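You operate a simulated robot arm through the tools that you are given. There is no shell and no other tool. Be economical: measure what you need, move in short steps, check, and stop when the job is done.

Carry out the task below with a simulated robot arm. There is one attempt and no reset: what you move stays moved.

TASK
Seal the plate seam on the lying door, from mark to mark.
Fine: wipe the grime off first, run the bead with no gap, stand the gun back. What is to be rubbed or washed off counts as gone when no trace of it is left.

The check looks at the end state, three seconds after you hand in, the way a careful person would. Anything else that was tipped, shoved, dropped, spilled or broken makes it a failure. A push-on lid holds only when it is set on centred and level and pressed home; a screw cap is set on level and turned clockwise until tight.

THE ROBOT
A 7-joint arm with a two-finger parallel gripper on a trunk, on a base that drives. Base frame: it is fixed to the floor where the robot stands at the start and does not move with it; the origin is under the middle of the robot, x ahead of it, y to its left, z up; the surface under the hand at the start is at about z = 0.85. Readings come in m, rad, newtons and seconds.
With the tool pointing down near the work surface it reaches from about 0.38 to 0.88 m from the robot's upright axis, wherever it stands. Its first joint turns from -2.897 to 2.897 rad. Places, roughly: door gun stand [0.6, 0.7, 0.9]; grime [0.6, -0.2, 0.9]; plate seam [0.6, -0.2, 0.9]. Payload 3.43 kg.
Tool frame: the origin (TCP) lies between the finger pads and is the grasp point; the fingertips stand 0.034 m ahead of it; z points along the fingers, y is the line along which they close. Largest opening 0.128 m; finger width 0.024, thickness 0.012; the body of the gripper, 0.048 by 0.13 m, starts 0.096 m behind the TCP.
Orientation is told as [roll, pitch, yaw] about the base's x, y, z axes, in that order, counted from this pose: with the fingers straight down and closing along the base's y, the tool's x points along the base's -x, its y along +y and its z along -z.

THE INTERFACE
- The arm moves only by the tool apply_moves. Its argument "motion" is a list of rows, each a list of 7 numbers: the shift along the tool's x, y, z in units of 30 mm (1.0 is 30 mm), then the turn, a rotation vector about the tool's x, y, z in units of 6 degrees (1.0 is 6 degrees), then the closure, from 0 (fully open) to 1 (shut). In form: [[x, y, z, wx, wy, wz, jaw], ...]. A call has 1 to 12 rows; each row shifts and turns the commanded pose from where the row before left it, along the tool's axes as they then stand. A call with a number of a shift or a turn outside -1 to 1 is refused whole. Each row takes 0.2 s and may step no farther than 0.05 m and 0.15 rad from the row before; otherwise, or with a gripper value out of range, the whole call is refused. A pose out of reach is approached as far as the arm can. The call stops where the force on the tool passes 40 N (or 10 N more than at its start, if that is more) or the arm is blocked; 0.2 s more then pass. Each finger travels about 0.153 m/s and halts on what it meets, pressing with about 39 N; the grip force reading is that of the motor and also rises with nothing between the fingers. The clock runs only during rows and for 0.2 s after the last one: add rows that do not move to give the fingers time. The reply holds the time, the measured pose of the TCP, the force on the tool along the base axes, the opening and the grip force, in the units named above and with some noise, with the torque about the TCP (base axes, N m) and any sound that the robot's microphone picked up.
- Cameras (640 x 400 px; columns grow to the right, rows downward): "scene" is now at [0.176, 0.0365, 1.5763]; the picture's right is [0.35, -0.94, 0.00], its down [-0.67, -0.25, -0.70] and it looks along [0.66, 0.24, -0.71] (base axes); focal length 260 px, centre (320, 200). "wrist" rides on the gripper at [0.076, -0.011, -0.16] in the tool frame; the picture's right is [0.15, 0.99, 0.00], its down [-0.88, 0.13, -0.46] and it looks along [-0.45, 0.07, 0.89] (tool axes); focal length 234 px, centre (320, 200). There is no depth. A picture from a camera that has moved, and an enlarged one, comes with that camera's place and axes in the base frame and with its lens. The place of the scene camera against the robot may be out by one fixed shift of up to 0.025 m in any direction.
- get_image(camera): a new picture of that camera. The clock stands still meanwhile.
- steer(legs): drives the robot by 1 to 6 legs, each [ahead, turn to the left] in m and rad, along the robot's own axes; the way and the turn of a leg run together, so that a leg with both is an arc; at most 1.5 m and 3.142 rad a leg. The arm and the cameras ride along, it lands a little off, and it stops where it bumps. It gives what a move gives.
- pan_tilt(pan, tilt): turns the head with the scene camera to pan (to the left, within 2.304 rad either way) and tilt (down, from -0.506 to 1.204), counted from straight ahead of the robot. It gives what a move gives.
- zoom(camera, box): a new picture of the part [left, top, right, bottom] of that camera's present view, enlarged. The clock stands still meanwhile.
- job_done(): hands the job in; it is judged then, once.

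Work in short steps. Places have to be worked out from the pictures, the camera data and where the tool is seen: move nearer, look again, correct. Check each grasp and each placing, and mend what went wrong. You have 120 turns and 98 pictures in all, those below and enlarged ones among them. Open the gripper and draw the arm clear of the work before you hand the job in, unless the task says otherwise; then end with one line.

The tools are called after ">>>" as name(argument=value, ...) on one line, values as JSON. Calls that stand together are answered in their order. apply_moves: Moves the arm, as the interface text tells. Its arguments: {"type":"object","properties":{"motion":{"type":"array"}},"required":["motion"]} The other tools are called the same way: steer (legs) drives the base; pan_tilt (pan, tilt) turns the head that bears the scene camera; get_image (camera) takes a picture; zoom (camera, box) takes an enlarged picture of a part of a camera's view; job_done () hands the job in.

At the start:

```text
time: 0.0
eef_pos: [0.464, 0.0827, 1.2757]
ee_rot: [0.001, 0.0, 0.0]
force: [0.5, 0.7, -0.3]
moment: [0.01, 0.01, -0.01]
gripper_width: 0.1281
finger_force: 0.1
robot x, y, heading: [0.0009, -0.0007, 0.0]
head pan, tilt: [0.354, 0.789]
```

scene: 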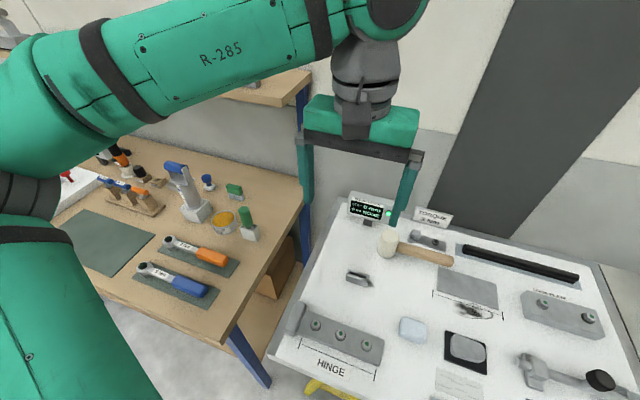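
wrist: 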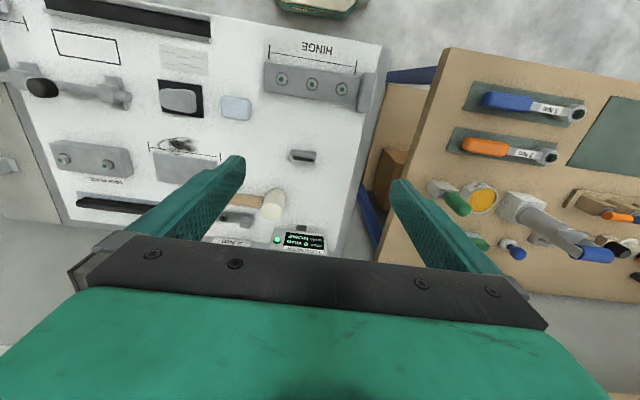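

I start by looking closer at the seam with its grime and at the bench holding the gun.

>>> zoom(camera="scene", box=[380, 220, 640, 400])

>>> zoom(camera="scene", box=[60, 130, 300, 310])

>>> zoom(camera="wrist", box=[30, 40, 330, 250])

```text
2.22 times, centred on (510, 310) of scene
camera zoom: at [0.176, 0.0365, 1.5763], right [0.35, -0.94, 0.0], down [-0.67, -0.25, -0.7], along [0.66, 0.24, -0.71], focal length 578 px, centre (-102, -44)
```

zoom: 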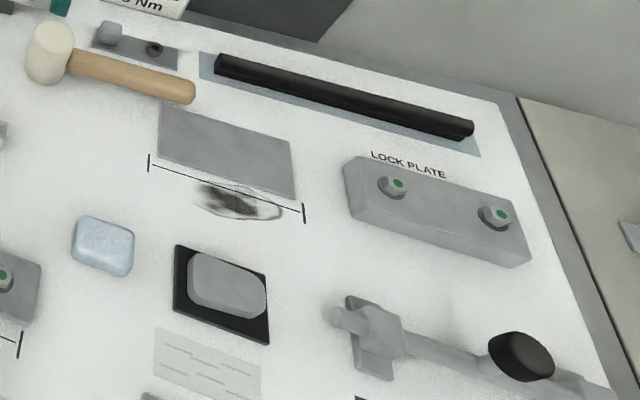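

```text
2.22 times, centred on (180, 220) of scene
camera zoom: at [0.176, 0.0365, 1.5763], right [0.35, -0.94, 0.0], down [-0.67, -0.25, -0.7], along [0.66, 0.24, -0.71], focal length 578 px, centre (631, 156)
```

zoom: 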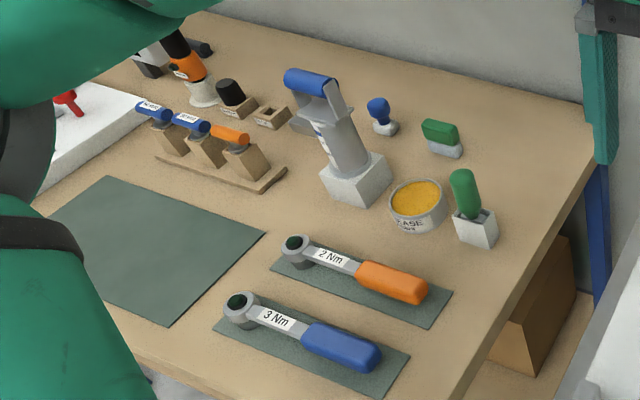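

```text
1.90 times, centred on (180, 145) of wrist
camera zoom: at [0.389, 0.0702, 1.4367], right [-0.15, 0.99, 0.0], down [0.88, 0.13, 0.46], along [0.45, 0.07, -0.89], focal length 446 px, centre (587, 305)
```

zoom: 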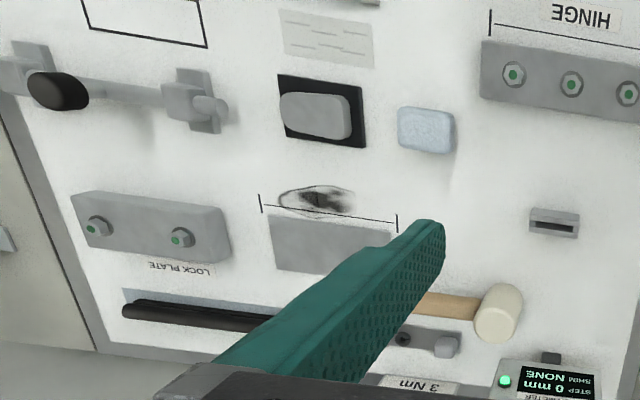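

Light-blue pad looks like the wiping sponge, and the blue-handled gun stands in a white block on the bench. I move the hand over the seam for a close view.

>>> apply_moves(motion=[[0, -1, 0.5, 0, 0, 0, 0], [0, -1, 0.5, 0, 0, 0, 0], [0, -1, 0.5, 0, 0, 0, 0], [0, -1, 0.5, 0, 0, 0, 0], [0, -1, 0.5, 0, 0, 0, 0], [0, -1, 0.5, 0, 0, 0, 0], [0, -1, 0.5, 0, 0, 0, 0], [0, -1, 0.5, 0, 0, 0, 0], [0, -1, 0.5, 0, 0, 0, 0], [0, -1, 0.5, 0, 0, 0, 0], [0, -0.5, 0.5, 0, 0, 0, 0]])

>>> get_image(camera="wrist")

>>> get_image(camera="scene")

```text
time: 2.4
eef_pos: [0.4634, -0.2332, 1.1124]
ee_rot: [0.001, -0.002, 0.0]
force: [0.0, 1.0, 0.5]
moment: [-0.05, 0.04, -0.01]
gripper_width: 0.1282
finger_force: 0.0
robot x, y, heading: [-0.0011, -0.002, 0.0]
head pan, tilt: [0.354, 0.789]
```

```text
92 pictures are left
camera wrist: at [0.3889, -0.2454, 1.271], right [-0.15, 0.99, 0.0], down [0.88, 0.13, 0.46], along [0.45, 0.07, -0.89], focal length 234 px, centre (320, 200)
```

wrist: 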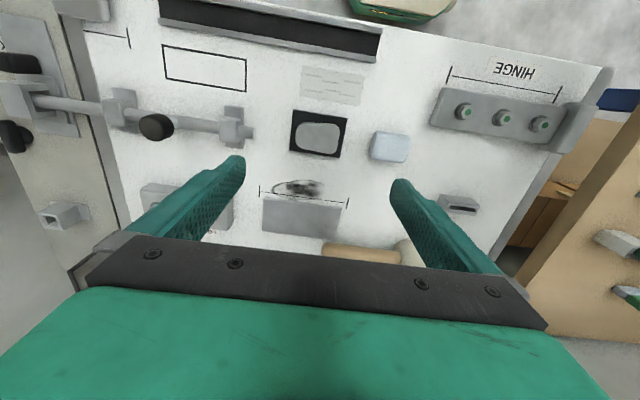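

```text
91 pictures are left
camera scene: at [0.1759, 0.0366, 1.5763], right [0.35, -0.94, 0.0], down [-0.67, -0.25, -0.7], along [0.66, 0.24, -0.71], focal length 260 px, centre (320, 200)
```

scene: 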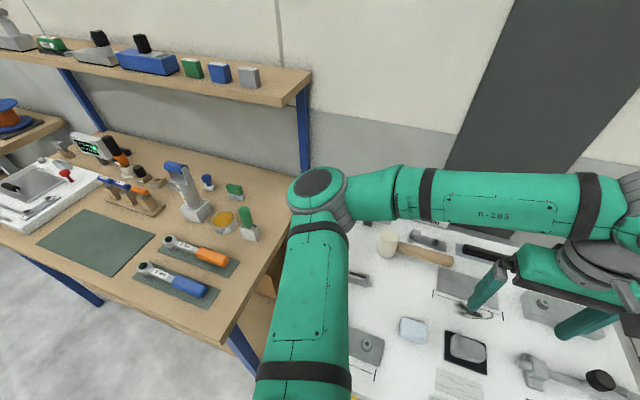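

Zooming in the wrist view on the seam, the pads and the gripper neighborhood.

>>> zoom(camera="wrist", box=[240, 90, 440, 250])

>>> zoom(camera="scene", box=[130, 150, 280, 250])

```text
2.50 times, centred on (340, 170) of wrist
camera zoom: at [0.3889, -0.2454, 1.271], right [-0.15, 0.99, 0.0], down [0.88, 0.13, 0.46], along [0.45, 0.07, -0.89], focal length 585 px, centre (270, 275)
```

zoom: 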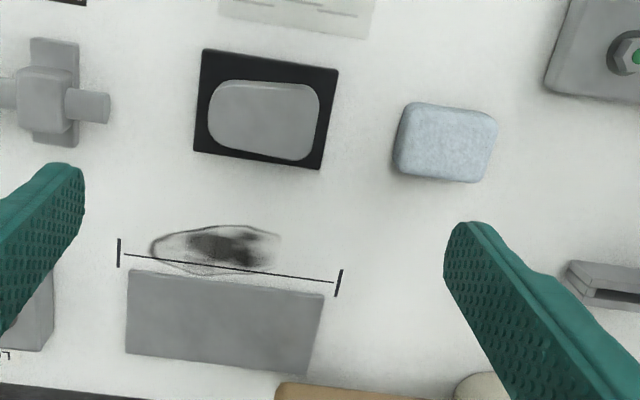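

```text
4.00 times, centred on (205, 200) of scene
camera zoom: at [0.1759, 0.0366, 1.5763], right [0.35, -0.94, 0.0], down [-0.67, -0.25, -0.7], along [0.66, 0.24, -0.71], focal length 1041 px, centre (780, 200)
```

zoom: 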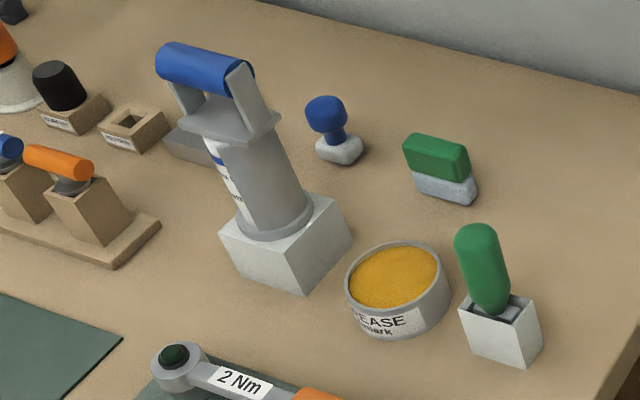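

The seam runs along base y near x≈0.555, y −0.315…−0.175. I move lower for a detailed look at the seam and pads.

>>> apply_moves(motion=[[-0.3, 0, 0.7, 0, 0, 0, 0], [-0.3, 0, 0.7, 0, 0, 0, 0], [-0.3, 0, 0.7, 0, 0, 0, 0], [-0.1, 0, 0.5, 0, 0, 0, 0]])

>>> zoom(camera="wrist", box=[230, 100, 430, 225])

>>> get_image(camera="wrist")

```text
time: 3.4
eef_pos: [0.4926, -0.2329, 1.0331]
ee_rot: [-0.001, 0.0, 0.0]
force: [-0.8, 0.1, -0.3]
moment: [0.0, 0.04, 0.0]
gripper_width: 0.1279
finger_force: 0.2
robot x, y, heading: [0.0027, 0.0, 0.001]
head pan, tilt: [0.354, 0.789]
```

```text
3.20 times, centred on (330, 162) of wrist
camera zoom: at [0.419, -0.2445, 1.1935], right [-0.15, 0.99, 0.0], down [0.88, 0.13, 0.46], along [0.45, 0.07, -0.89], focal length 749 px, centre (288, 320)
```

zoom: 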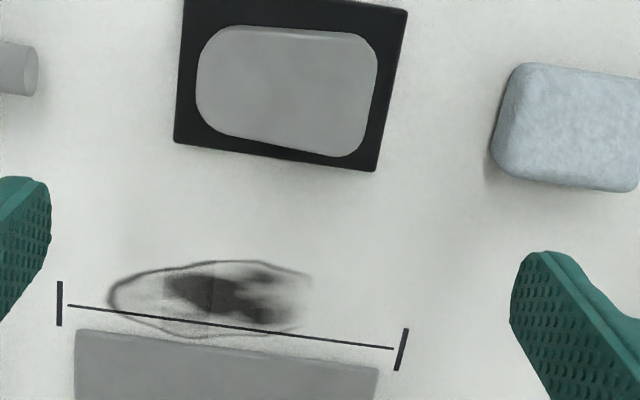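

```text
87 pictures are left
camera wrist: at [0.419, -0.2445, 1.1935], right [-0.15, 0.99, 0.0], down [0.88, 0.13, 0.46], along [0.45, 0.07, -0.89], focal length 234 px, centre (320, 200)
```

wrist: 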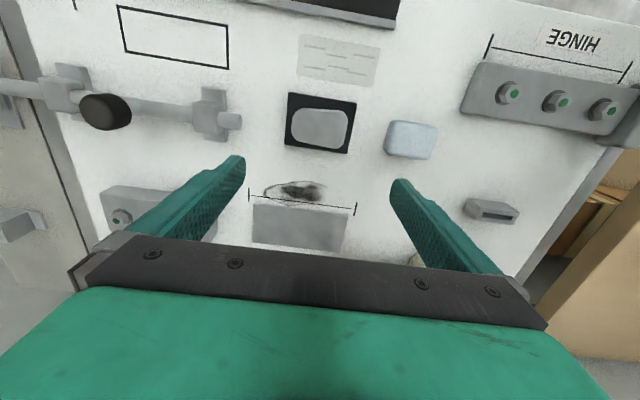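

Triangulating the two wrist views puts the door top near z≈0.85, the pad at about (0.474, −0.105), and the seam at x≈0.60, y −0.334…−0.156. I move above the pad and check.

>>> apply_moves(motion=[[0.12, 0.85, 0, 0, 0, 0, 0], [0.12, 0.85, 0, 0, 0, 0, 0], [0.12, 0.85, 0.5, 0, 0, 0, 0], [0.12, 0.85, 0.8, 0, 0, 0, 0], [0.12, 0.85, 0.8, 0, 0, 0, 0], [0, 0, 0.3, 0, 0, 0, 0]])

>>> get_image(camera="wrist")

>>> get_image(camera="scene")

```text
time: 4.8
eef_pos: [0.476, -0.1065, 0.9608]
ee_rot: [0.0, -0.001, 0.001]
force: [-0.2, 0.2, 0.2]
moment: [0.0, 0.0, -0.01]
gripper_width: 0.1279
finger_force: 0.0
robot x, y, heading: [-0.0003, 0.0004, 0.001]
head pan, tilt: [0.354, 0.789]
```

```text
86 pictures are left
camera wrist: at [0.4011, -0.1177, 1.1211], right [-0.15, 0.99, 0.0], down [0.88, 0.13, 0.46], along [0.45, 0.07, -0.89], focal length 234 px, centre (320, 200)
```

wrist: 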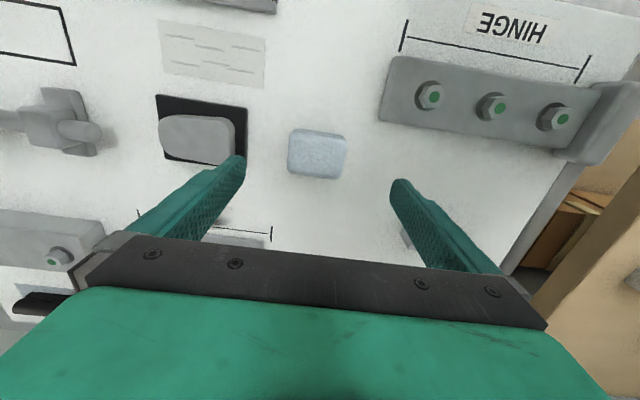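

```text
85 pictures are left
camera scene: at [0.1761, 0.0364, 1.5763], right [0.35, -0.94, 0.0], down [-0.67, -0.25, -0.7], along [0.66, 0.24, -0.71], focal length 260 px, centre (320, 200)
```

scene: 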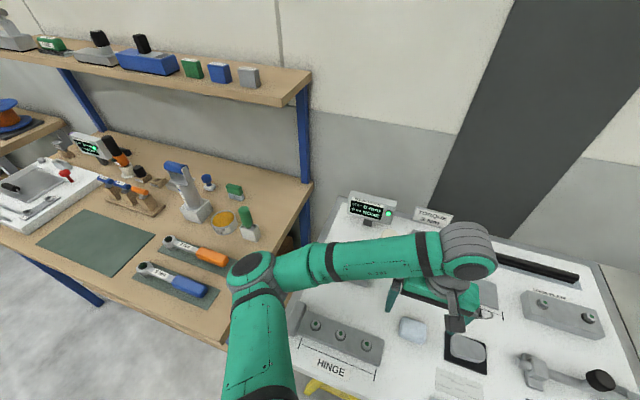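

Pad confirmed at (0.475, −0.109), about 68 mm wide. I partly close the fingers (to clear the neighbouring grey pad) and go down close to the door.

>>> apply_moves(motion=[[0, 0, 0, 0, 0, 0, 0.26], [0, 0, 0, 0, 0, 0, 0.26], [0, -0.08, 0.7, 0, 0, 0, 0.26], [0, 0, 0.7, 0, 0, 0, 0.26], [0, 0, 0.6, 0, 0, 0, 0.26]])

>>> get_image(camera="wrist")

```text
time: 6.0
eef_pos: [0.4754, -0.1081, 0.902]
ee_rot: [0.0, 0.001, 0.001]
force: [-0.9, -0.6, 0.1]
moment: [-0.01, 0.01, 0.03]
gripper_width: 0.0947
finger_force: 0.0
robot x, y, heading: [0.0017, -0.0022, -0.0]
head pan, tilt: [0.354, 0.789]
```

```text
84 pictures are left
camera wrist: at [0.4012, -0.1204, 1.0611], right [-0.15, 0.99, 0.0], down [0.88, 0.13, 0.46], along [0.45, 0.07, -0.89], focal length 234 px, centre (320, 200)
```

wrist: 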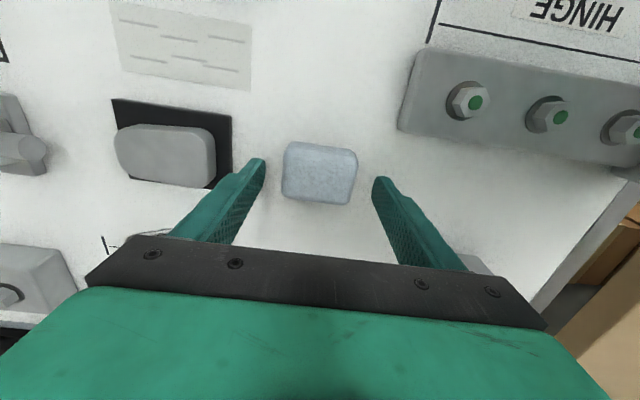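

Fingers straddle the pad; I descend the last ~13 mm in small steps, watching force.

>>> apply_moves(motion=[[0, 0, 0.15, 0, 0, 0, 0.26], [0, 0, 0.15, 0, 0, 0, 0.26], [0, 0, 0.15, 0, 0, 0, 0.26], [0, 0, 0, 0, 0, 0, 0.26]])

>>> get_image(camera="wrist")

```text
time: 7.0
eef_pos: [0.4764, -0.1083, 0.8876]
ee_rot: [-0.002, 0.0, 0.001]
force: [0.3, -0.7, -0.3]
moment: [-0.01, 0.0, 0.03]
gripper_width: 0.0947
finger_force: 0.1
robot x, y, heading: [-0.0018, 0.0011, 0.001]
head pan, tilt: [0.354, 0.789]
```

```text
83 pictures are left
camera wrist: at [0.4012, -0.1201, 1.0478], right [-0.15, 0.99, 0.0], down [0.88, 0.13, 0.46], along [0.45, 0.07, -0.89], focal length 234 px, centre (320, 200)
```

wrist: 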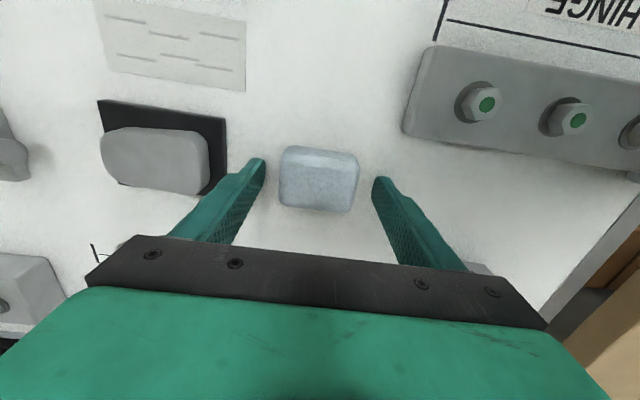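

No contact yet at tip height ≈0.853; I feel down gently for the door surface.

>>> apply_moves(motion=[[0, 0, 0.1, 0, 0, 0, 0.26], [0, 0, 0.1, 0, 0, 0, 0.26], [0, 0, 0, 0, 0, 0, 0.26]])

```text
time: 7.8
eef_pos: [0.476, -0.1075, 0.884]
ee_rot: [0.0, -0.004, 0.0]
force: [-0.2, -1.9, 29.8]
moment: [1.12, 0.39, 0.18]
gripper_width: 0.095
finger_force: 0.1
robot x, y, heading: [-0.0006, 0.0008, 0.001]
head pan, tilt: [0.354, 0.789]
```

Door surface found: z = 0.850. I raise slightly and grip the pad.

>>> apply_moves(motion=[[0, 0, -0.25, 0, 0, 0, 0.26], [0, 0, 0, 0, 0, 0, 0.5], [0, 0, 0, 0, 0, 0, 0.6], [0, 0, 0, 0, 0, 0, 0.6]])

>>> get_image(camera="wrist")

```text
time: 8.8
eef_pos: [0.4754, -0.1086, 0.8919]
ee_rot: [0.0, 0.0, 0.002]
force: [0.4, 0.3, -0.4]
moment: [0.02, 0.02, -0.01]
gripper_width: 0.0607
finger_force: 38.4
robot x, y, heading: [0.0021, -0.0007, -0.001]
head pan, tilt: [0.354, 0.789]
```

```text
82 pictures are left
camera wrist: at [0.4009, -0.1201, 1.0498], right [-0.15, 0.99, 0.0], down [0.88, 0.13, 0.46], along [0.45, 0.07, -0.89], focal length 234 px, centre (320, 200)
```

wrist: 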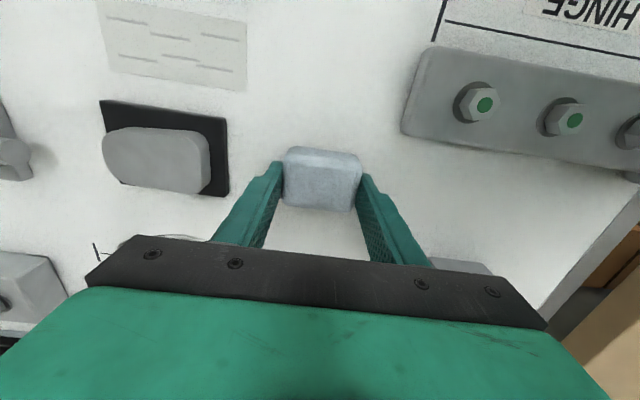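

Pad gripped (61 mm). I lift it and carry it over the grime at about (0.575, −0.25), still above the door.

>>> apply_moves(motion=[[0, 0, -0.8, 0, 0, 0, 0.65], [0, 0, -0.8, 0, 0, 0, 0.65], [-0.5, -0.8, 0, 0, 0, 0, 0.65], [-0.55, -0.8, 0, 0, 0, 0, 0.65], [-0.55, -0.8, 0, 0, 0, 0, 0.65], [-0.55, -0.8, 0, 0, 0, 0, 0.65], [-0.55, -0.8, 0, 0, 0, 0, 0.65], [-0.6, -0.7, 0, 0, 0, 0, 0.65], [0, 0, 0.8, 0, 0, 0, 0.65]])

>>> get_image(camera="wrist")

>>> get_image(camera="scene")

```text
time: 10.8
eef_pos: [0.5761, -0.2481, 0.9141]
ee_rot: [0.001, 0.001, -0.001]
force: [0.5, 0.7, -1.0]
moment: [0.0, -0.02, 0.01]
gripper_width: 0.0606
finger_force: 38.7
robot x, y, heading: [-0.0012, -0.0039, 0.001]
head pan, tilt: [0.354, 0.789]
```

```text
81 pictures are left
camera wrist: at [0.5006, -0.2603, 1.0733], right [-0.15, 0.99, 0.0], down [0.88, 0.13, 0.46], along [0.45, 0.07, -0.89], focal length 234 px, centre (320, 200)
```

wrist: 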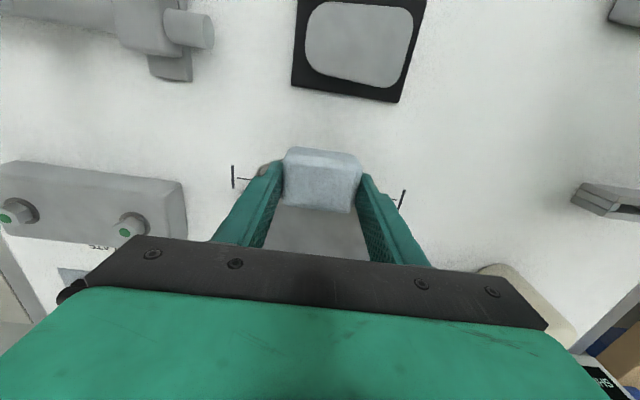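

```text
80 pictures are left
camera scene: at [0.1761, 0.0364, 1.5763], right [0.35, -0.94, 0.0], down [-0.67, -0.25, -0.7], along [0.66, 0.24, -0.71], focal length 260 px, centre (320, 200)
```

scene: 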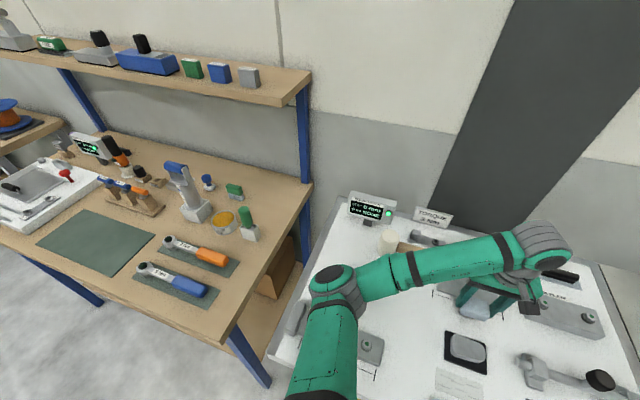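

Held well. I lower the pad onto the door with light pressure.

>>> apply_moves(motion=[[0, 0, 0.5, 0, 0, 0, 0.65], [0, 0, 0.25, 0, 0, 0, 0.65], [0, 0, 0.05, 0, 0, 0, 0.65], [0, 0, 0, 0, 0, 0, 0.65]])

```text
time: 11.8
eef_pos: [0.5741, -0.2494, 0.8903]
ee_rot: [0.001, 0.0, 0.0]
force: [-0.9, -0.4, -0.6]
moment: [0.02, 0.01, 0.0]
gripper_width: 0.0609
finger_force: 39.1
robot x, y, heading: [0.0003, -0.0006, 0.001]
head pan, tilt: [0.354, 0.789]
```

Not touching yet; I go down in 1 mm steps.

>>> apply_moves(motion=[[0, 0, 0.04, 0, 0, 0, 0.65], [0, 0, 0.04, 0, 0, 0, 0.65], [0, 0, 0, 0, 0, 0, 0.65]])

```text
time: 12.6
eef_pos: [0.575, -0.2484, 0.8894]
ee_rot: [-0.001, -0.003, 0.0]
force: [-1.8, -0.3, 28.7]
moment: [0.14, 0.34, -0.01]
gripper_width: 0.0607
finger_force: 38.7
robot x, y, heading: [-0.0024, -0.0001, 0.002]
head pan, tilt: [0.354, 0.789]
```

Contact at ~29 N. I ease a touch and wipe back and forth along y.

>>> apply_moves(motion=[[0, 0.4, -0.03, 0, 0, 0, 0.65], [0, 0.5, 0, 0, 0, 0, 0.65], [0, 0.5, 0, 0, 0, 0, 0.65], [0, -0.5, 0, 0, 0, 0, 0.65], [0, -0.5, 0, 0, 0, 0, 0.65], [0, -0.5, 0, 0, 0, 0, 0.65], [0, -0.5, 0, 0, 0, 0, 0.65], [0, -0.5, 0, 0, 0, 0, 0.65], [0, -0.5, 0, 0, 0, 0, 0.65], [0, 0.5, 0, 0, 0, 0, 0.65], [0, 0.5, 0, 0, 0, 0, 0.65], [0, 0.5, 0, 0, 0, 0, 0.65]])

>>> apply_moves(motion=[[-0.15, 0.4, 0, 0, 0, 0, 0.65], [0, 0.5, 0, 0, 0, 0, 0.65], [0, 0.5, 0, 0, 0, 0, 0.65], [0, -0.5, 0, 0, 0, 0, 0.65], [0, -0.5, 0, 0, 0, 0, 0.65], [0, -0.5, 0, 0, 0, 0, 0.65], [0, -0.5, 0, 0, 0, 0, 0.65], [0, -0.5, 0, 0, 0, 0, 0.65], [0, -0.5, 0, 0, 0, 0, 0.65], [0, 0.5, 0, 0, 0, 0, 0.65], [0, 0.5, 0, 0, 0, 0, 0.65], [0, 0.5, 0, 0, 0, 0, 0.65]])

>>> get_image(camera="wrist")

```text
time: 15.2
eef_pos: [0.574, -0.2532, 0.8891]
ee_rot: [0.0, -0.001, 0.002]
force: [0.6, -10.3, 26.7]
moment: [-0.54, -0.08, 0.02]
gripper_width: 0.0606
finger_force: 38.9
robot x, y, heading: [0.0002, -0.0018, -0.001]
head pan, tilt: [0.354, 0.789]
```

```text
time: 17.8
eef_pos: [0.5798, -0.2546, 0.8893]
ee_rot: [0.0, -0.002, -0.001]
force: [0.5, -2.8, 8.2]
moment: [-0.12, -0.04, 0.01]
gripper_width: 0.0606
finger_force: 39.0
robot x, y, heading: [-0.0034, -0.001, 0.004]
head pan, tilt: [0.354, 0.789]
```

```text
79 pictures are left
camera wrist: at [0.5046, -0.2671, 1.0484], right [-0.15, 0.99, 0.0], down [0.88, 0.13, 0.46], along [0.45, 0.07, -0.89], focal length 234 px, centre (320, 200)
```

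wrist: 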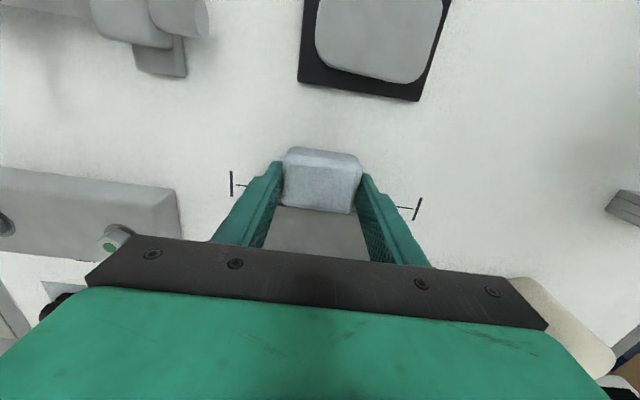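

I lift and draw back to see whether the grime is gone.

>>> apply_moves(motion=[[0, 0, -0.8, 0, 0, 0, 0.65], [0, 0, -1, 0, 0, 0, 0.65], [0.8, 0, -0.8, 0, 0, 0, 0.65], [0.9, 0, -0.5, 0, 0, 0, 0.65], [0.9, 0, 0, 0, 0, 0, 0.65]])

>>> zoom(camera="wrist", box=[210, 100, 430, 240])

```text
time: 19.0
eef_pos: [0.5006, -0.2541, 0.982]
ee_rot: [0.0, -0.001, 0.001]
force: [0.2, -0.1, -0.4]
moment: [0.0, 0.01, 0.01]
gripper_width: 0.0608
finger_force: 38.7
robot x, y, heading: [0.001, -0.0007, 0.003]
head pan, tilt: [0.354, 0.789]
```

```text
2.86 times, centred on (320, 170) of wrist
camera zoom: at [0.4267, -0.2663, 1.1406], right [-0.15, 0.99, 0.0], down [0.88, 0.13, 0.46], along [0.45, 0.07, -0.89], focal length 669 px, centre (320, 286)
```

zoom: 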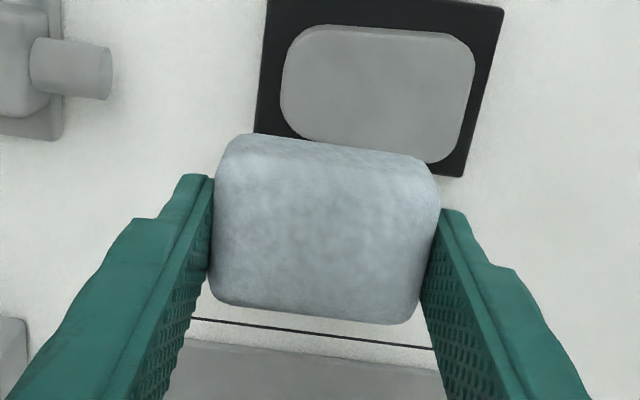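

The pad hides the spot; I shift back above the pad's origin place and look with the scene camera.

>>> apply_moves(motion=[[0.2, 0.9, 0, 0, 0, 0, 0.65], [0.2, 0.9, 0, 0, 0, 0, 0.65], [0.2, 0.9, 0, 0, 0, 0, 0.65], [0.2, 0.9, 0, 0, 0, 0, 0.65], [0.05, 0.9, 0, 0, 0, 0, 0.65], [0, 0.35, 0, 0, 0, 0, 0.65]])

>>> zoom(camera="scene", box=[410, 230, 570, 330])

>>> zoom(camera="wrist", box=[100, 130, 340, 280])

```text
time: 20.4
eef_pos: [0.4767, -0.1103, 0.9822]
ee_rot: [-0.001, -0.001, -0.002]
force: [-0.3, 0.6, -0.6]
moment: [0.02, -0.01, 0.02]
gripper_width: 0.0609
finger_force: 38.6
robot x, y, heading: [-0.0008, -0.0022, -0.002]
head pan, tilt: [0.354, 0.789]
```

```text
4.00 times, centred on (490, 280) of scene
camera zoom: at [0.1761, 0.0363, 1.5763], right [0.35, -0.94, 0.0], down [-0.67, -0.25, -0.7], along [0.66, 0.24, -0.71], focal length 1041 px, centre (-360, -120)
```

zoom: 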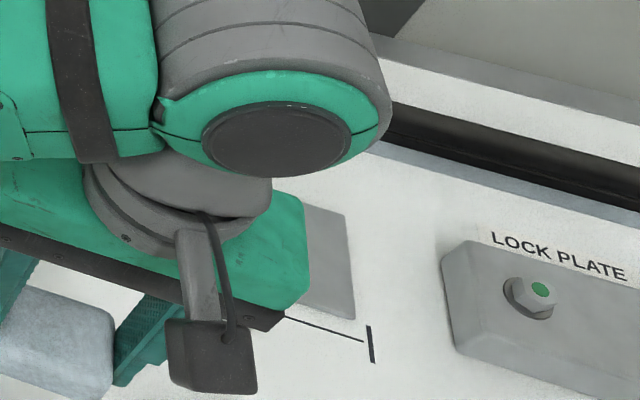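

```text
2.67 times, centred on (220, 205) of wrist
camera zoom: at [0.4016, -0.1216, 1.1418], right [-0.15, 0.99, 0.0], down [0.88, 0.13, 0.46], along [0.45, 0.07, -0.89], focal length 624 px, centre (587, 187)
```

zoom: 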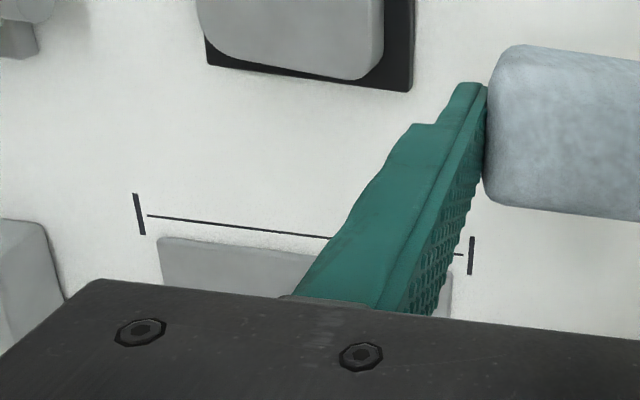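

Left half looks clean; I move farther aside to inspect the whole.

>>> apply_moves(motion=[[0, 0.9, -0.5, 0, 0, 0, 0.65], [0, 0.9, -0.5, 0, 0, 0, 0.65], [0, 0.9, -0.5, 0, 0, 0, 0.65], [0, 0.9, -0.5, 0, 0, 0, 0.65]])

>>> zoom(camera="scene", box=[410, 230, 570, 330])

```text
time: 21.4
eef_pos: [0.4765, -0.0012, 1.0431]
ee_rot: [0.001, 0.0, 0.0]
force: [0.1, -0.3, -0.8]
moment: [0.03, 0.0, -0.03]
gripper_width: 0.0608
finger_force: 38.9
robot x, y, heading: [0.0023, 0.0033, -0.002]
head pan, tilt: [0.354, 0.789]
```

```text
4.00 times, centred on (490, 280) of scene
camera zoom: at [0.1763, 0.0362, 1.5763], right [0.35, -0.94, 0.0], down [-0.67, -0.25, -0.7], along [0.66, 0.24, -0.71], focal length 1041 px, centre (-360, -120)
```

zoom: 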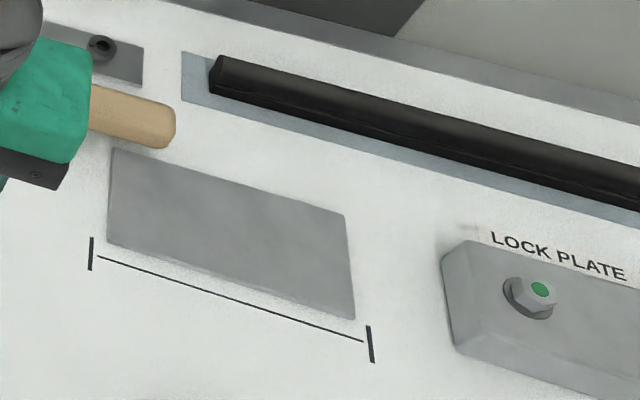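

Looks clean; one stronger enlargement to make sure no trace is left.

>>> zoom(camera="scene", box=[430, 280, 510, 330])

```text
8.00 times, centred on (470, 305) of scene
camera zoom: at [0.1763, 0.0362, 1.5763], right [0.35, -0.94, 0.0], down [-0.67, -0.25, -0.7], along [0.66, 0.24, -0.71], focal length 2082 px, centre (-880, -640)
```

zoom: 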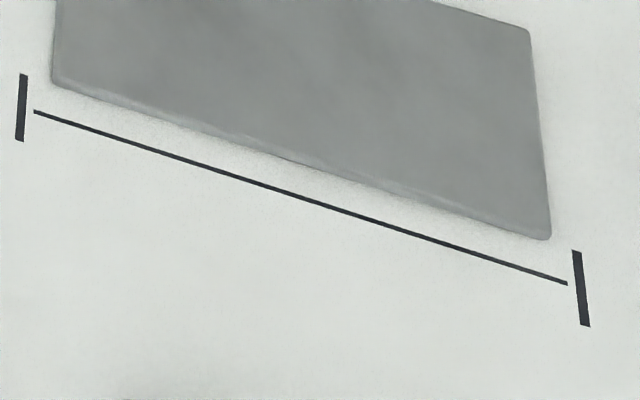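

Clean. I return the pad to its place.

>>> apply_moves(motion=[[0, -0.9, 0.5, 0, 0, 0, 0.65], [0, -0.9, 0.6, 0, 0, 0, 0.65], [0, -0.9, 0.6, 0, 0, 0, 0.65], [0, -0.88, 0.6, 0, 0, 0, 0.65], [0, 0, 0.8, 0, 0, 0, 0.65], [0, 0, 0.8, 0, 0, 0, 0.65], [0, 0, 0.6, 0, 0, 0, 0.65], [0, 0, 0.3, 0, 0, 0, 0.65], [0, 0, 0.17, 0, 0, 0, 0.65], [0, 0, 0, 0, 0, 0, 0.65]])

```text
time: 23.6
eef_pos: [0.4746, -0.1094, 0.8917]
ee_rot: [0.0, 0.001, 0.001]
force: [0.1, -0.7, -0.3]
moment: [0.01, 0.0, -0.03]
gripper_width: 0.0607
finger_force: 39.0
robot x, y, heading: [0.0041, 0.0022, -0.002]
head pan, tilt: [0.354, 0.789]
```

Just above contact; a small lowering, then release and rise.

>>> apply_moves(motion=[[0, 0, 0.04, 0, 0, 0, 0.65], [0, 0, 0.02, 0, 0, 0, 0.65], [0, 0, 0, 0, 0, 0, 0.4], [0, 0, 0, 0, 0, 0, 0.26], [0, 0, 0, 0, 0, 0, 0.26], [0, 0, -0.7, 0, 0, 0, 0.26], [0, 0, -1, 0, 0, 0, 0.26], [0, 0, -1, 0, 0, 0, 0.26], [0, 0, -1, 0, 0, 0, 0], [0, 0, -1, 0, 0, 0, 0]])

>>> get_image(camera="wrist")

```text
time: 25.8
eef_pos: [0.4749, -0.1083, 1.0334]
ee_rot: [0.001, -0.001, 0.0]
force: [0.3, -0.1, 0.0]
moment: [0.03, 0.04, 0.01]
gripper_width: 0.128
finger_force: 0.1
robot x, y, heading: [-0.0008, -0.0016, 0.002]
head pan, tilt: [0.354, 0.789]
```

```text
73 pictures are left
camera wrist: at [0.4005, -0.121, 1.1921], right [-0.15, 0.99, 0.0], down [0.88, 0.13, 0.46], along [0.45, 0.07, -0.89], focal length 234 px, centre (320, 200)
```

wrist: 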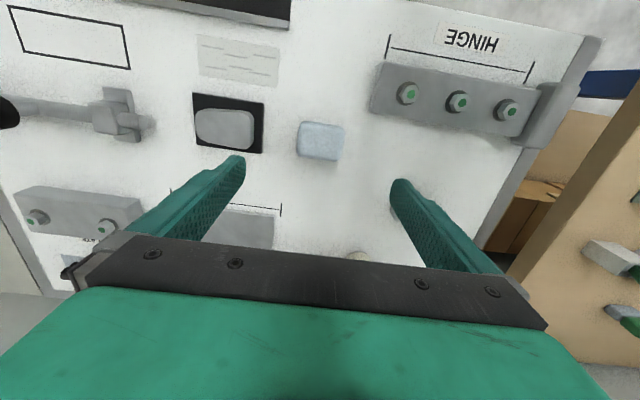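

Pad is back in place and the door is clean. Next I raise the arm, then drive about 0.18 m to the left (back, turn, ahead, turn back) so gun stand and seam are both in reach from one standing place.

>>> apply_moves(motion=[[0, 0.5, -1, 0, 0, 0, 0], [0, 0.5, -1, 0, 0, 0, 0], [0, 0.5, -1, 0, 0, 0, 0], [0, 0.5, -1, 0, 0, 0, 0], [0, 0.5, -1, 0, 0, 0, 0], [0, 0.5, -1, 0, 0, 0, 0], [0, 0.5, -1, 0, 0, 0, 0], [0, 0.5, -1, 0, 0, 0, 0]])

>>> steer(legs=[[-0.3, 0], [0, 0.55], [0.344, 0], [0, -0.55]])

>>> get_image(camera="scene")

```text
time: 27.6
eef_pos: [0.4762, 0.0096, 1.2722]
ee_rot: [0.0, -0.002, -0.003]
force: [1.0, 0.0, -1.4]
moment: [-0.02, 0.05, 0.0]
gripper_width: 0.1279
finger_force: 0.0
robot x, y, heading: [-0.0027, 0.0007, -0.001]
head pan, tilt: [0.354, 0.789]
```

```text
time: 34.9
eef_pos: [0.4731, 0.1938, 1.271]
ee_rot: [0.0, 0.002, -0.001]
force: [0.6, 0.5, -0.2]
moment: [-0.02, -0.01, 0.03]
gripper_width: 0.1279
finger_force: 0.0
robot x, y, heading: [-0.0043, 0.186, 0.002]
head pan, tilt: [0.354, 0.789]
```

```text
72 pictures are left
camera scene: at [0.1731, 0.2183, 1.5763], right [0.34, -0.94, 0.0], down [-0.67, -0.24, -0.7], along [0.66, 0.24, -0.71], focal length 260 px, centre (320, 200)
```

scene: 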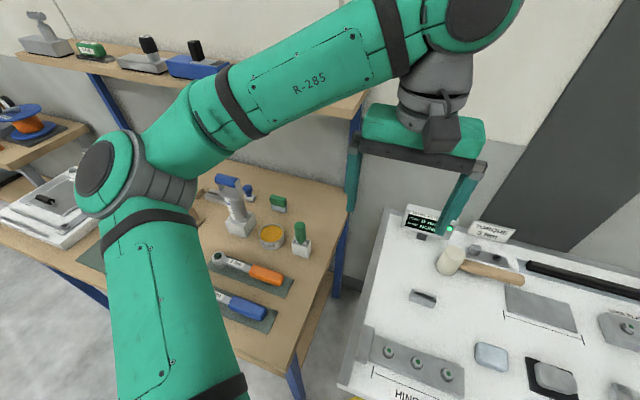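

Standing at y≈0.186. Now a close look at the gun.

>>> zoom(camera="scene", box=[190, 160, 286, 250])

>>> get_image(camera="wrist")

```text
4.44 times, centred on (238, 205) of scene
camera zoom: at [0.1731, 0.2183, 1.5763], right [0.34, -0.94, 0.0], down [-0.67, -0.24, -0.7], along [0.66, 0.24, -0.71], focal length 1157 px, centre (684, 178)
```

zoom: 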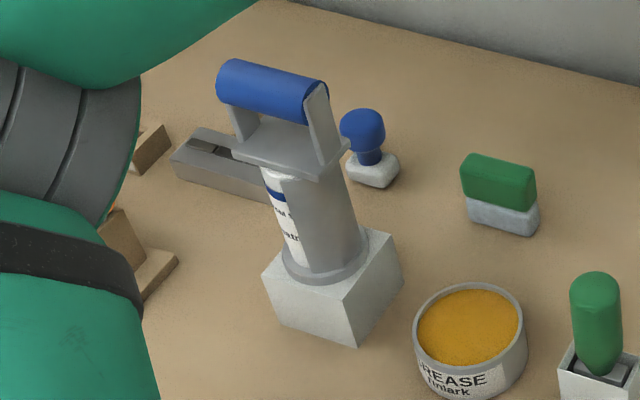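

```text
70 pictures are left
camera wrist: at [0.3986, 0.1818, 1.4311], right [-0.15, 0.99, 0.0], down [0.88, 0.13, 0.46], along [0.45, 0.07, -0.89], focal length 234 px, centre (320, 200)
```

wrist: 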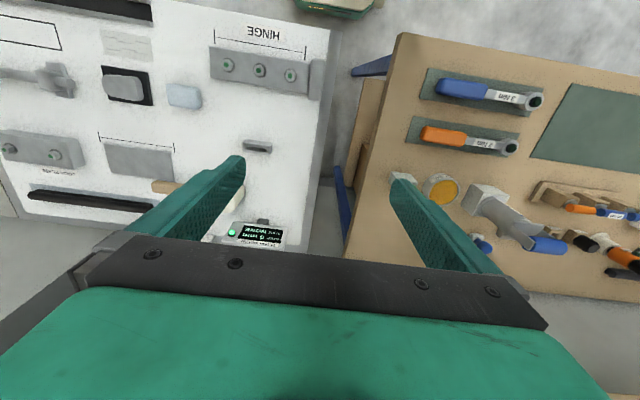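

The blue bar handle runs along y, at about (0.607, 0.655, 1.095). I turn the hand 90° so the fingers close along x, staying high.

>>> apply_moves(motion=[[0, 0, 0, 0, 0, -1, 0], [0, 0, 0, 0, 0, -1, 0], [0, 0, 0, 0, 0, -1, 0], [0, 0, 0, 0, 0, -1, 0], [0, 0, 0, 0, 0, -1, 0], [0, 0, 0, 0, 0, -1, 0], [0, 0, 0, 0, 0, -1, 0], [0, 0, 0, 0, 0, -1, 0]])

>>> apply_moves(motion=[[0, 0, 0, 0, 0, -1, 0], [0, 0, 0, 0, 0, -1, 0], [0, 0, 0, 0, 0, -1, 0], [0, 0, 0, 0, 0, -1, 0], [0, 0, 0, 0, 0, -1, 0], [0, 0, 0, 0, 0, -1, 0], [0, 0, 0, 0, 0, -1, 0]])

```text
time: 36.7
eef_pos: [0.4737, 0.1935, 1.2724]
ee_rot: [0.0, 0.001, 0.84]
force: [-0.8, -0.5, 0.7]
moment: [0.05, -0.02, 0.01]
gripper_width: 0.1281
finger_force: 0.1
robot x, y, heading: [-0.0076, 0.1823, -0.006]
head pan, tilt: [0.354, 0.789]
```

```text
time: 38.3
eef_pos: [0.4726, 0.1943, 1.272]
ee_rot: [0.001, -0.001, 1.571]
force: [0.3, -0.9, 0.5]
moment: [-0.03, 0.01, -0.01]
gripper_width: 0.128
finger_force: 0.0
robot x, y, heading: [-0.003, 0.1849, 0.001]
head pan, tilt: [0.354, 0.789]
```

Yaw is 90°. I approach toward the gun, staying high, and look.

>>> apply_moves(motion=[[-1, -0.4, 0, 0, 0, 0, 0], [-1, -0.4, 0, 0, 0, 0, 0], [-1, -0.4, 0, 0, 0, 0, 0], [-1, -0.4, 0, 0, 0, 0, 0], [-1, -0.4, 0, 0, 0, 0, 0], [-1, -0.4, 0, 0, 0, 0, 0], [-1, -0.5, 0, 0, 0, 0, 0], [-1, -0.5, 0, 0, 0, 0, 0], [-1, -0.5, 0, 0, 0, 0, 0], [-1, -0.5, 0, 0, 0, 0, 0]])

>>> get_image(camera="wrist")

>>> get_image(camera="scene")

```text
time: 40.5
eef_pos: [0.6066, 0.4933, 1.2721]
ee_rot: [-0.003, 0.0, 1.571]
force: [-0.7, -0.4, 0.0]
moment: [0.02, -0.03, 0.01]
gripper_width: 0.1279
finger_force: 0.0
robot x, y, heading: [-0.0011, 0.1815, -0.002]
head pan, tilt: [0.354, 0.789]
```

```text
69 pictures are left
camera wrist: at [0.6177, 0.4174, 1.4308], right [-0.99, -0.15, 0.0], down [-0.13, 0.88, 0.46], along [-0.07, 0.45, -0.89], focal length 234 px, centre (320, 200)
```

wrist: 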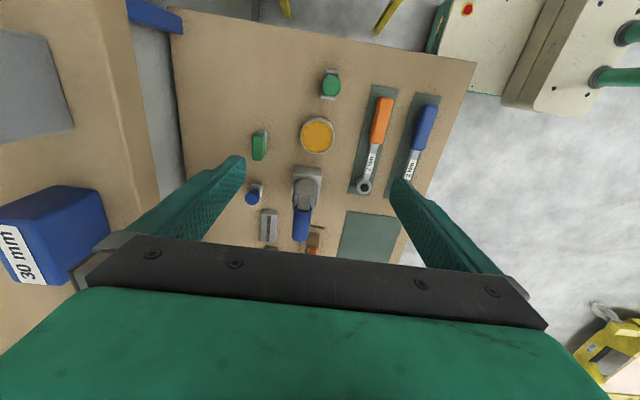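

```text
68 pictures are left
camera scene: at [0.173, 0.2182, 1.5764], right [0.34, -0.94, 0.0], down [-0.67, -0.24, -0.7], along [0.66, 0.24, -0.71], focal length 260 px, centre (320, 200)
```

scene: 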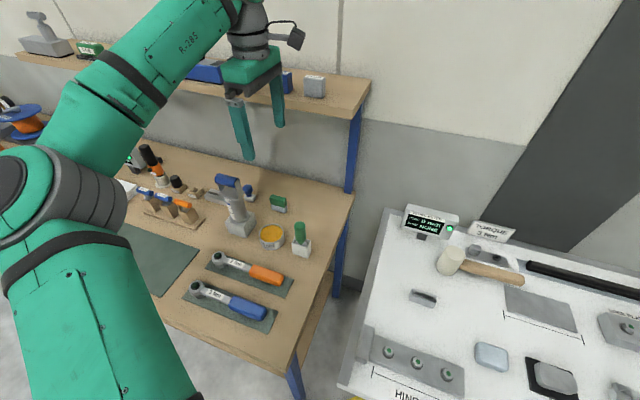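

I come closer to triangulate the handle; keeping clear of the shelf on the +x side.

>>> apply_moves(motion=[[-0.8, -0.05, 0.5, 0, 0, 0, 0], [-0.8, -0.05, 0.5, 0, 0, 0, 0], [-0.8, 0, 0.5, 0, 0, 0, 0.2]])

>>> get_image(camera="wrist")

>>> zoom(camera="scene", box=[160, 90, 320, 250])

```text
time: 41.3
eef_pos: [0.6082, 0.566, 1.2272]
ee_rot: [0.0, 0.0, 1.57]
force: [-0.9, 0.0, 0.3]
moment: [0.04, 0.0, 0.02]
gripper_width: 0.1024
finger_force: 0.0
robot x, y, heading: [-0.0058, 0.1828, -0.007]
head pan, tilt: [0.354, 0.789]
```

```text
67 pictures are left
camera wrist: at [0.6205, 0.4902, 1.3865], right [-0.99, -0.15, 0.0], down [-0.13, 0.88, 0.46], along [-0.07, 0.45, -0.89], focal length 234 px, centre (320, 200)
```

wrist: 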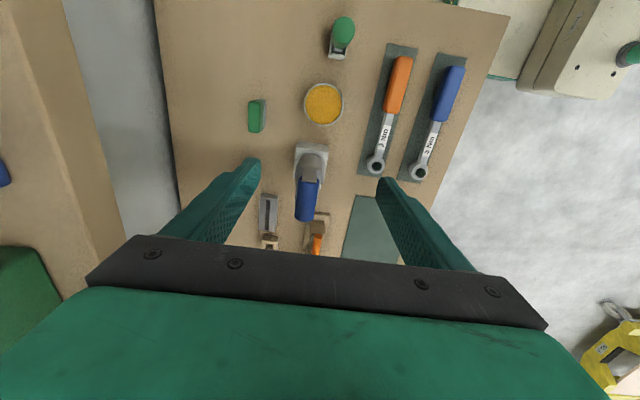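

```text
2.50 times, centred on (240, 170) of scene
camera zoom: at [0.173, 0.2181, 1.5764], right [0.34, -0.94, 0.0], down [-0.67, -0.24, -0.7], along [0.66, 0.24, -0.71], focal length 651 px, centre (520, 275)
```

zoom: 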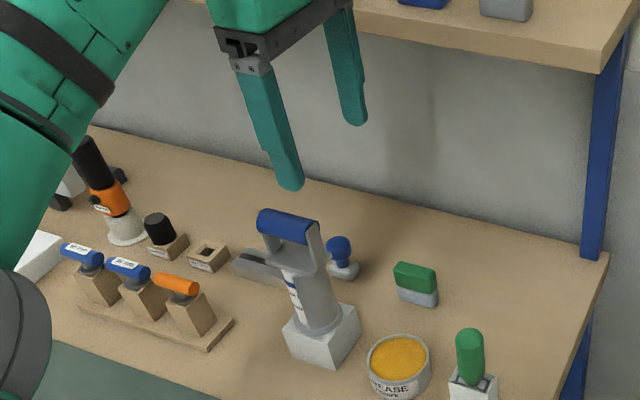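

Handle triangulated: centre (0.615, 0.6515), top about z 1.07. I move over it, tips still just above.

>>> apply_moves(motion=[[-0.95, -0.1, 0.5, 0, 0, 0, 0.2], [-0.95, -0.1, 0.7, 0, 0, 0, 0.2], [-0.95, -0.03, 0.8, 0, 0, 0, 0.2], [0, 0, 0.9, 0, 0, 0, 0.2]])

>>> get_image(camera="wrist")

>>> zoom(camera="scene", box=[160, 90, 320, 250])

```text
time: 42.3
eef_pos: [0.6143, 0.6515, 1.1402]
ee_rot: [0.001, -0.001, 1.57]
force: [-0.5, 0.1, 1.0]
moment: [0.03, -0.02, 0.03]
gripper_width: 0.1023
finger_force: 0.2
robot x, y, heading: [-0.0073, 0.1771, -0.001]
head pan, tilt: [0.354, 0.789]
```

```text
65 pictures are left
camera wrist: at [0.6267, 0.5749, 1.2991], right [-0.99, -0.15, 0.0], down [-0.13, 0.88, 0.46], along [-0.07, 0.45, -0.89], focal length 234 px, centre (320, 200)
```

wrist: 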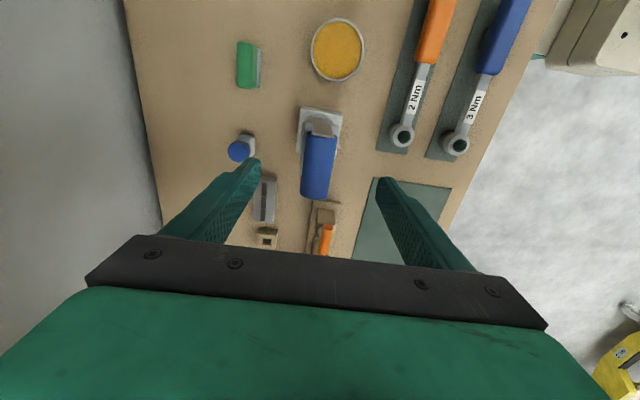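

```text
2.50 times, centred on (240, 170) of scene
camera zoom: at [0.173, 0.2182, 1.5764], right [0.34, -0.94, 0.0], down [-0.67, -0.24, -0.7], along [0.66, 0.24, -0.71], focal length 651 px, centre (520, 275)
```

zoom: 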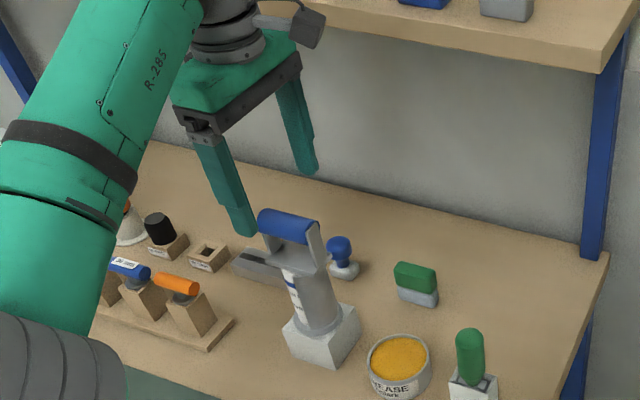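

Alignment confirmed (0.615, 0.653). I go down so the fingers straddle the bar.

>>> apply_moves(motion=[[0, 0, 0.8, 0, 0, 0, 0.2], [0, 0, 0.8, 0, 0, 0, 0.2], [0, 0, 0.7, 0, 0, 0, 0.2], [-0.1, 0, 0.3, 0, 0, 0, 0.2]])

>>> get_image(camera="wrist")

>>> zoom(camera="scene", box=[190, 130, 290, 250])

```text
time: 43.3
eef_pos: [0.6155, 0.6541, 1.0619]
ee_rot: [0.0, 0.001, 1.571]
force: [-0.5, 0.4, -0.4]
moment: [0.0, -0.02, 0.0]
gripper_width: 0.1026
finger_force: 0.0
robot x, y, heading: [-0.0013, 0.1815, 0.002]
head pan, tilt: [0.354, 0.789]
```

```text
63 pictures are left
camera wrist: at [0.6274, 0.5778, 1.2209], right [-0.99, -0.15, 0.0], down [-0.13, 0.88, 0.46], along [-0.07, 0.45, -0.89], focal length 234 px, centre (320, 200)
```

wrist: 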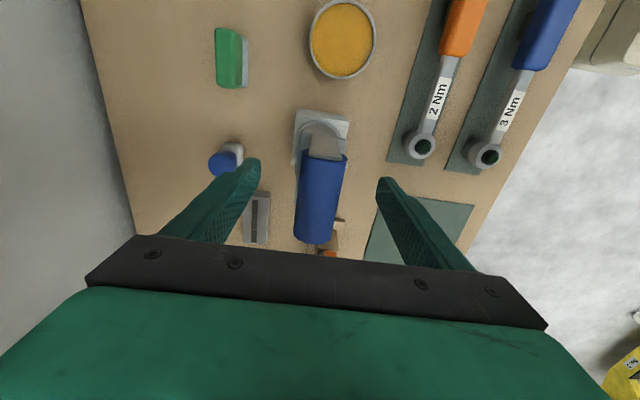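

```text
3.33 times, centred on (240, 190) of scene
camera zoom: at [0.173, 0.2183, 1.5763], right [0.34, -0.94, 0.0], down [-0.67, -0.24, -0.7], along [0.66, 0.24, -0.71], focal length 867 px, centre (587, 233)
```

zoom: 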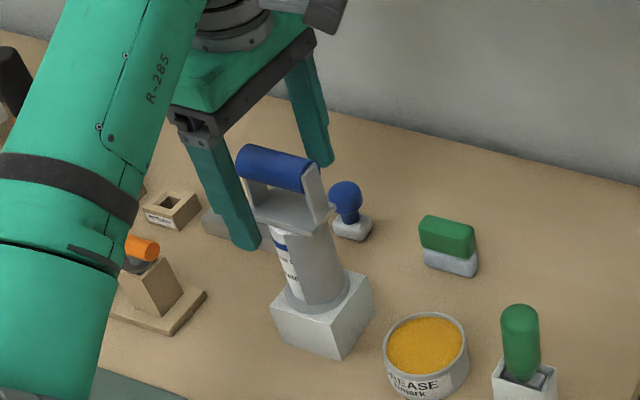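

Fingers straddle the bar. I lower 5 mm and close gently.

>>> apply_moves(motion=[[0, 0, 0.17, 0, 0, 0, 0.3], [0, 0, 0, 0, 0, 0, 0.5], [0, 0, 0, 0, 0, 0, 0.7], [0, 0, 0, 0, 0, 0, 0.85], [0, 0, 0, 0, 0, 0, 0.85]])

>>> get_image(camera="wrist")

>>> zoom(camera="scene", box=[190, 130, 290, 250])

```text
time: 44.5
eef_pos: [0.615, 0.6542, 1.0569]
ee_rot: [0.001, 0.002, 1.571]
force: [1.0, 0.4, 0.4]
moment: [0.09, -0.02, -0.05]
gripper_width: 0.0299
finger_force: 39.0
robot x, y, heading: [-0.0055, 0.1847, -0.004]
head pan, tilt: [0.354, 0.789]
```

```text
61 pictures are left
camera wrist: at [0.6274, 0.5778, 1.2157], right [-0.99, -0.15, 0.0], down [-0.13, 0.88, 0.46], along [-0.07, 0.45, -0.89], focal length 234 px, centre (320, 200)
```

wrist: 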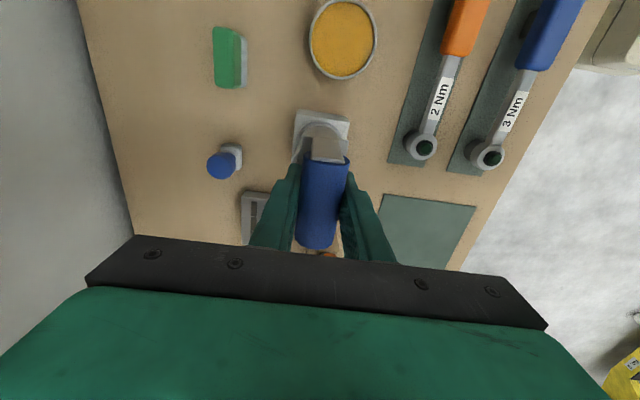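

```text
3.33 times, centred on (240, 190) of scene
camera zoom: at [0.1732, 0.2184, 1.5763], right [0.34, -0.94, 0.0], down [-0.67, -0.24, -0.7], along [0.66, 0.24, -0.71], focal length 867 px, centre (587, 233)
```

zoom: 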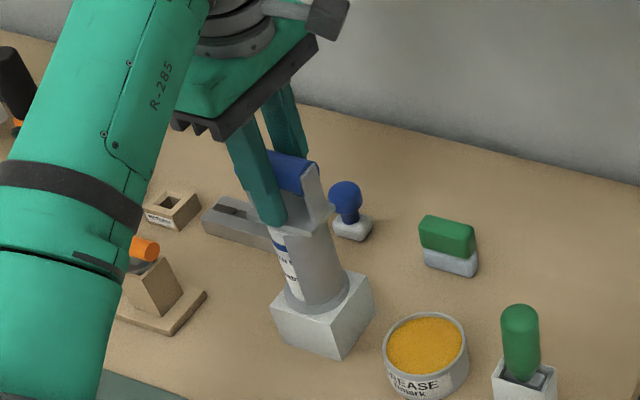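

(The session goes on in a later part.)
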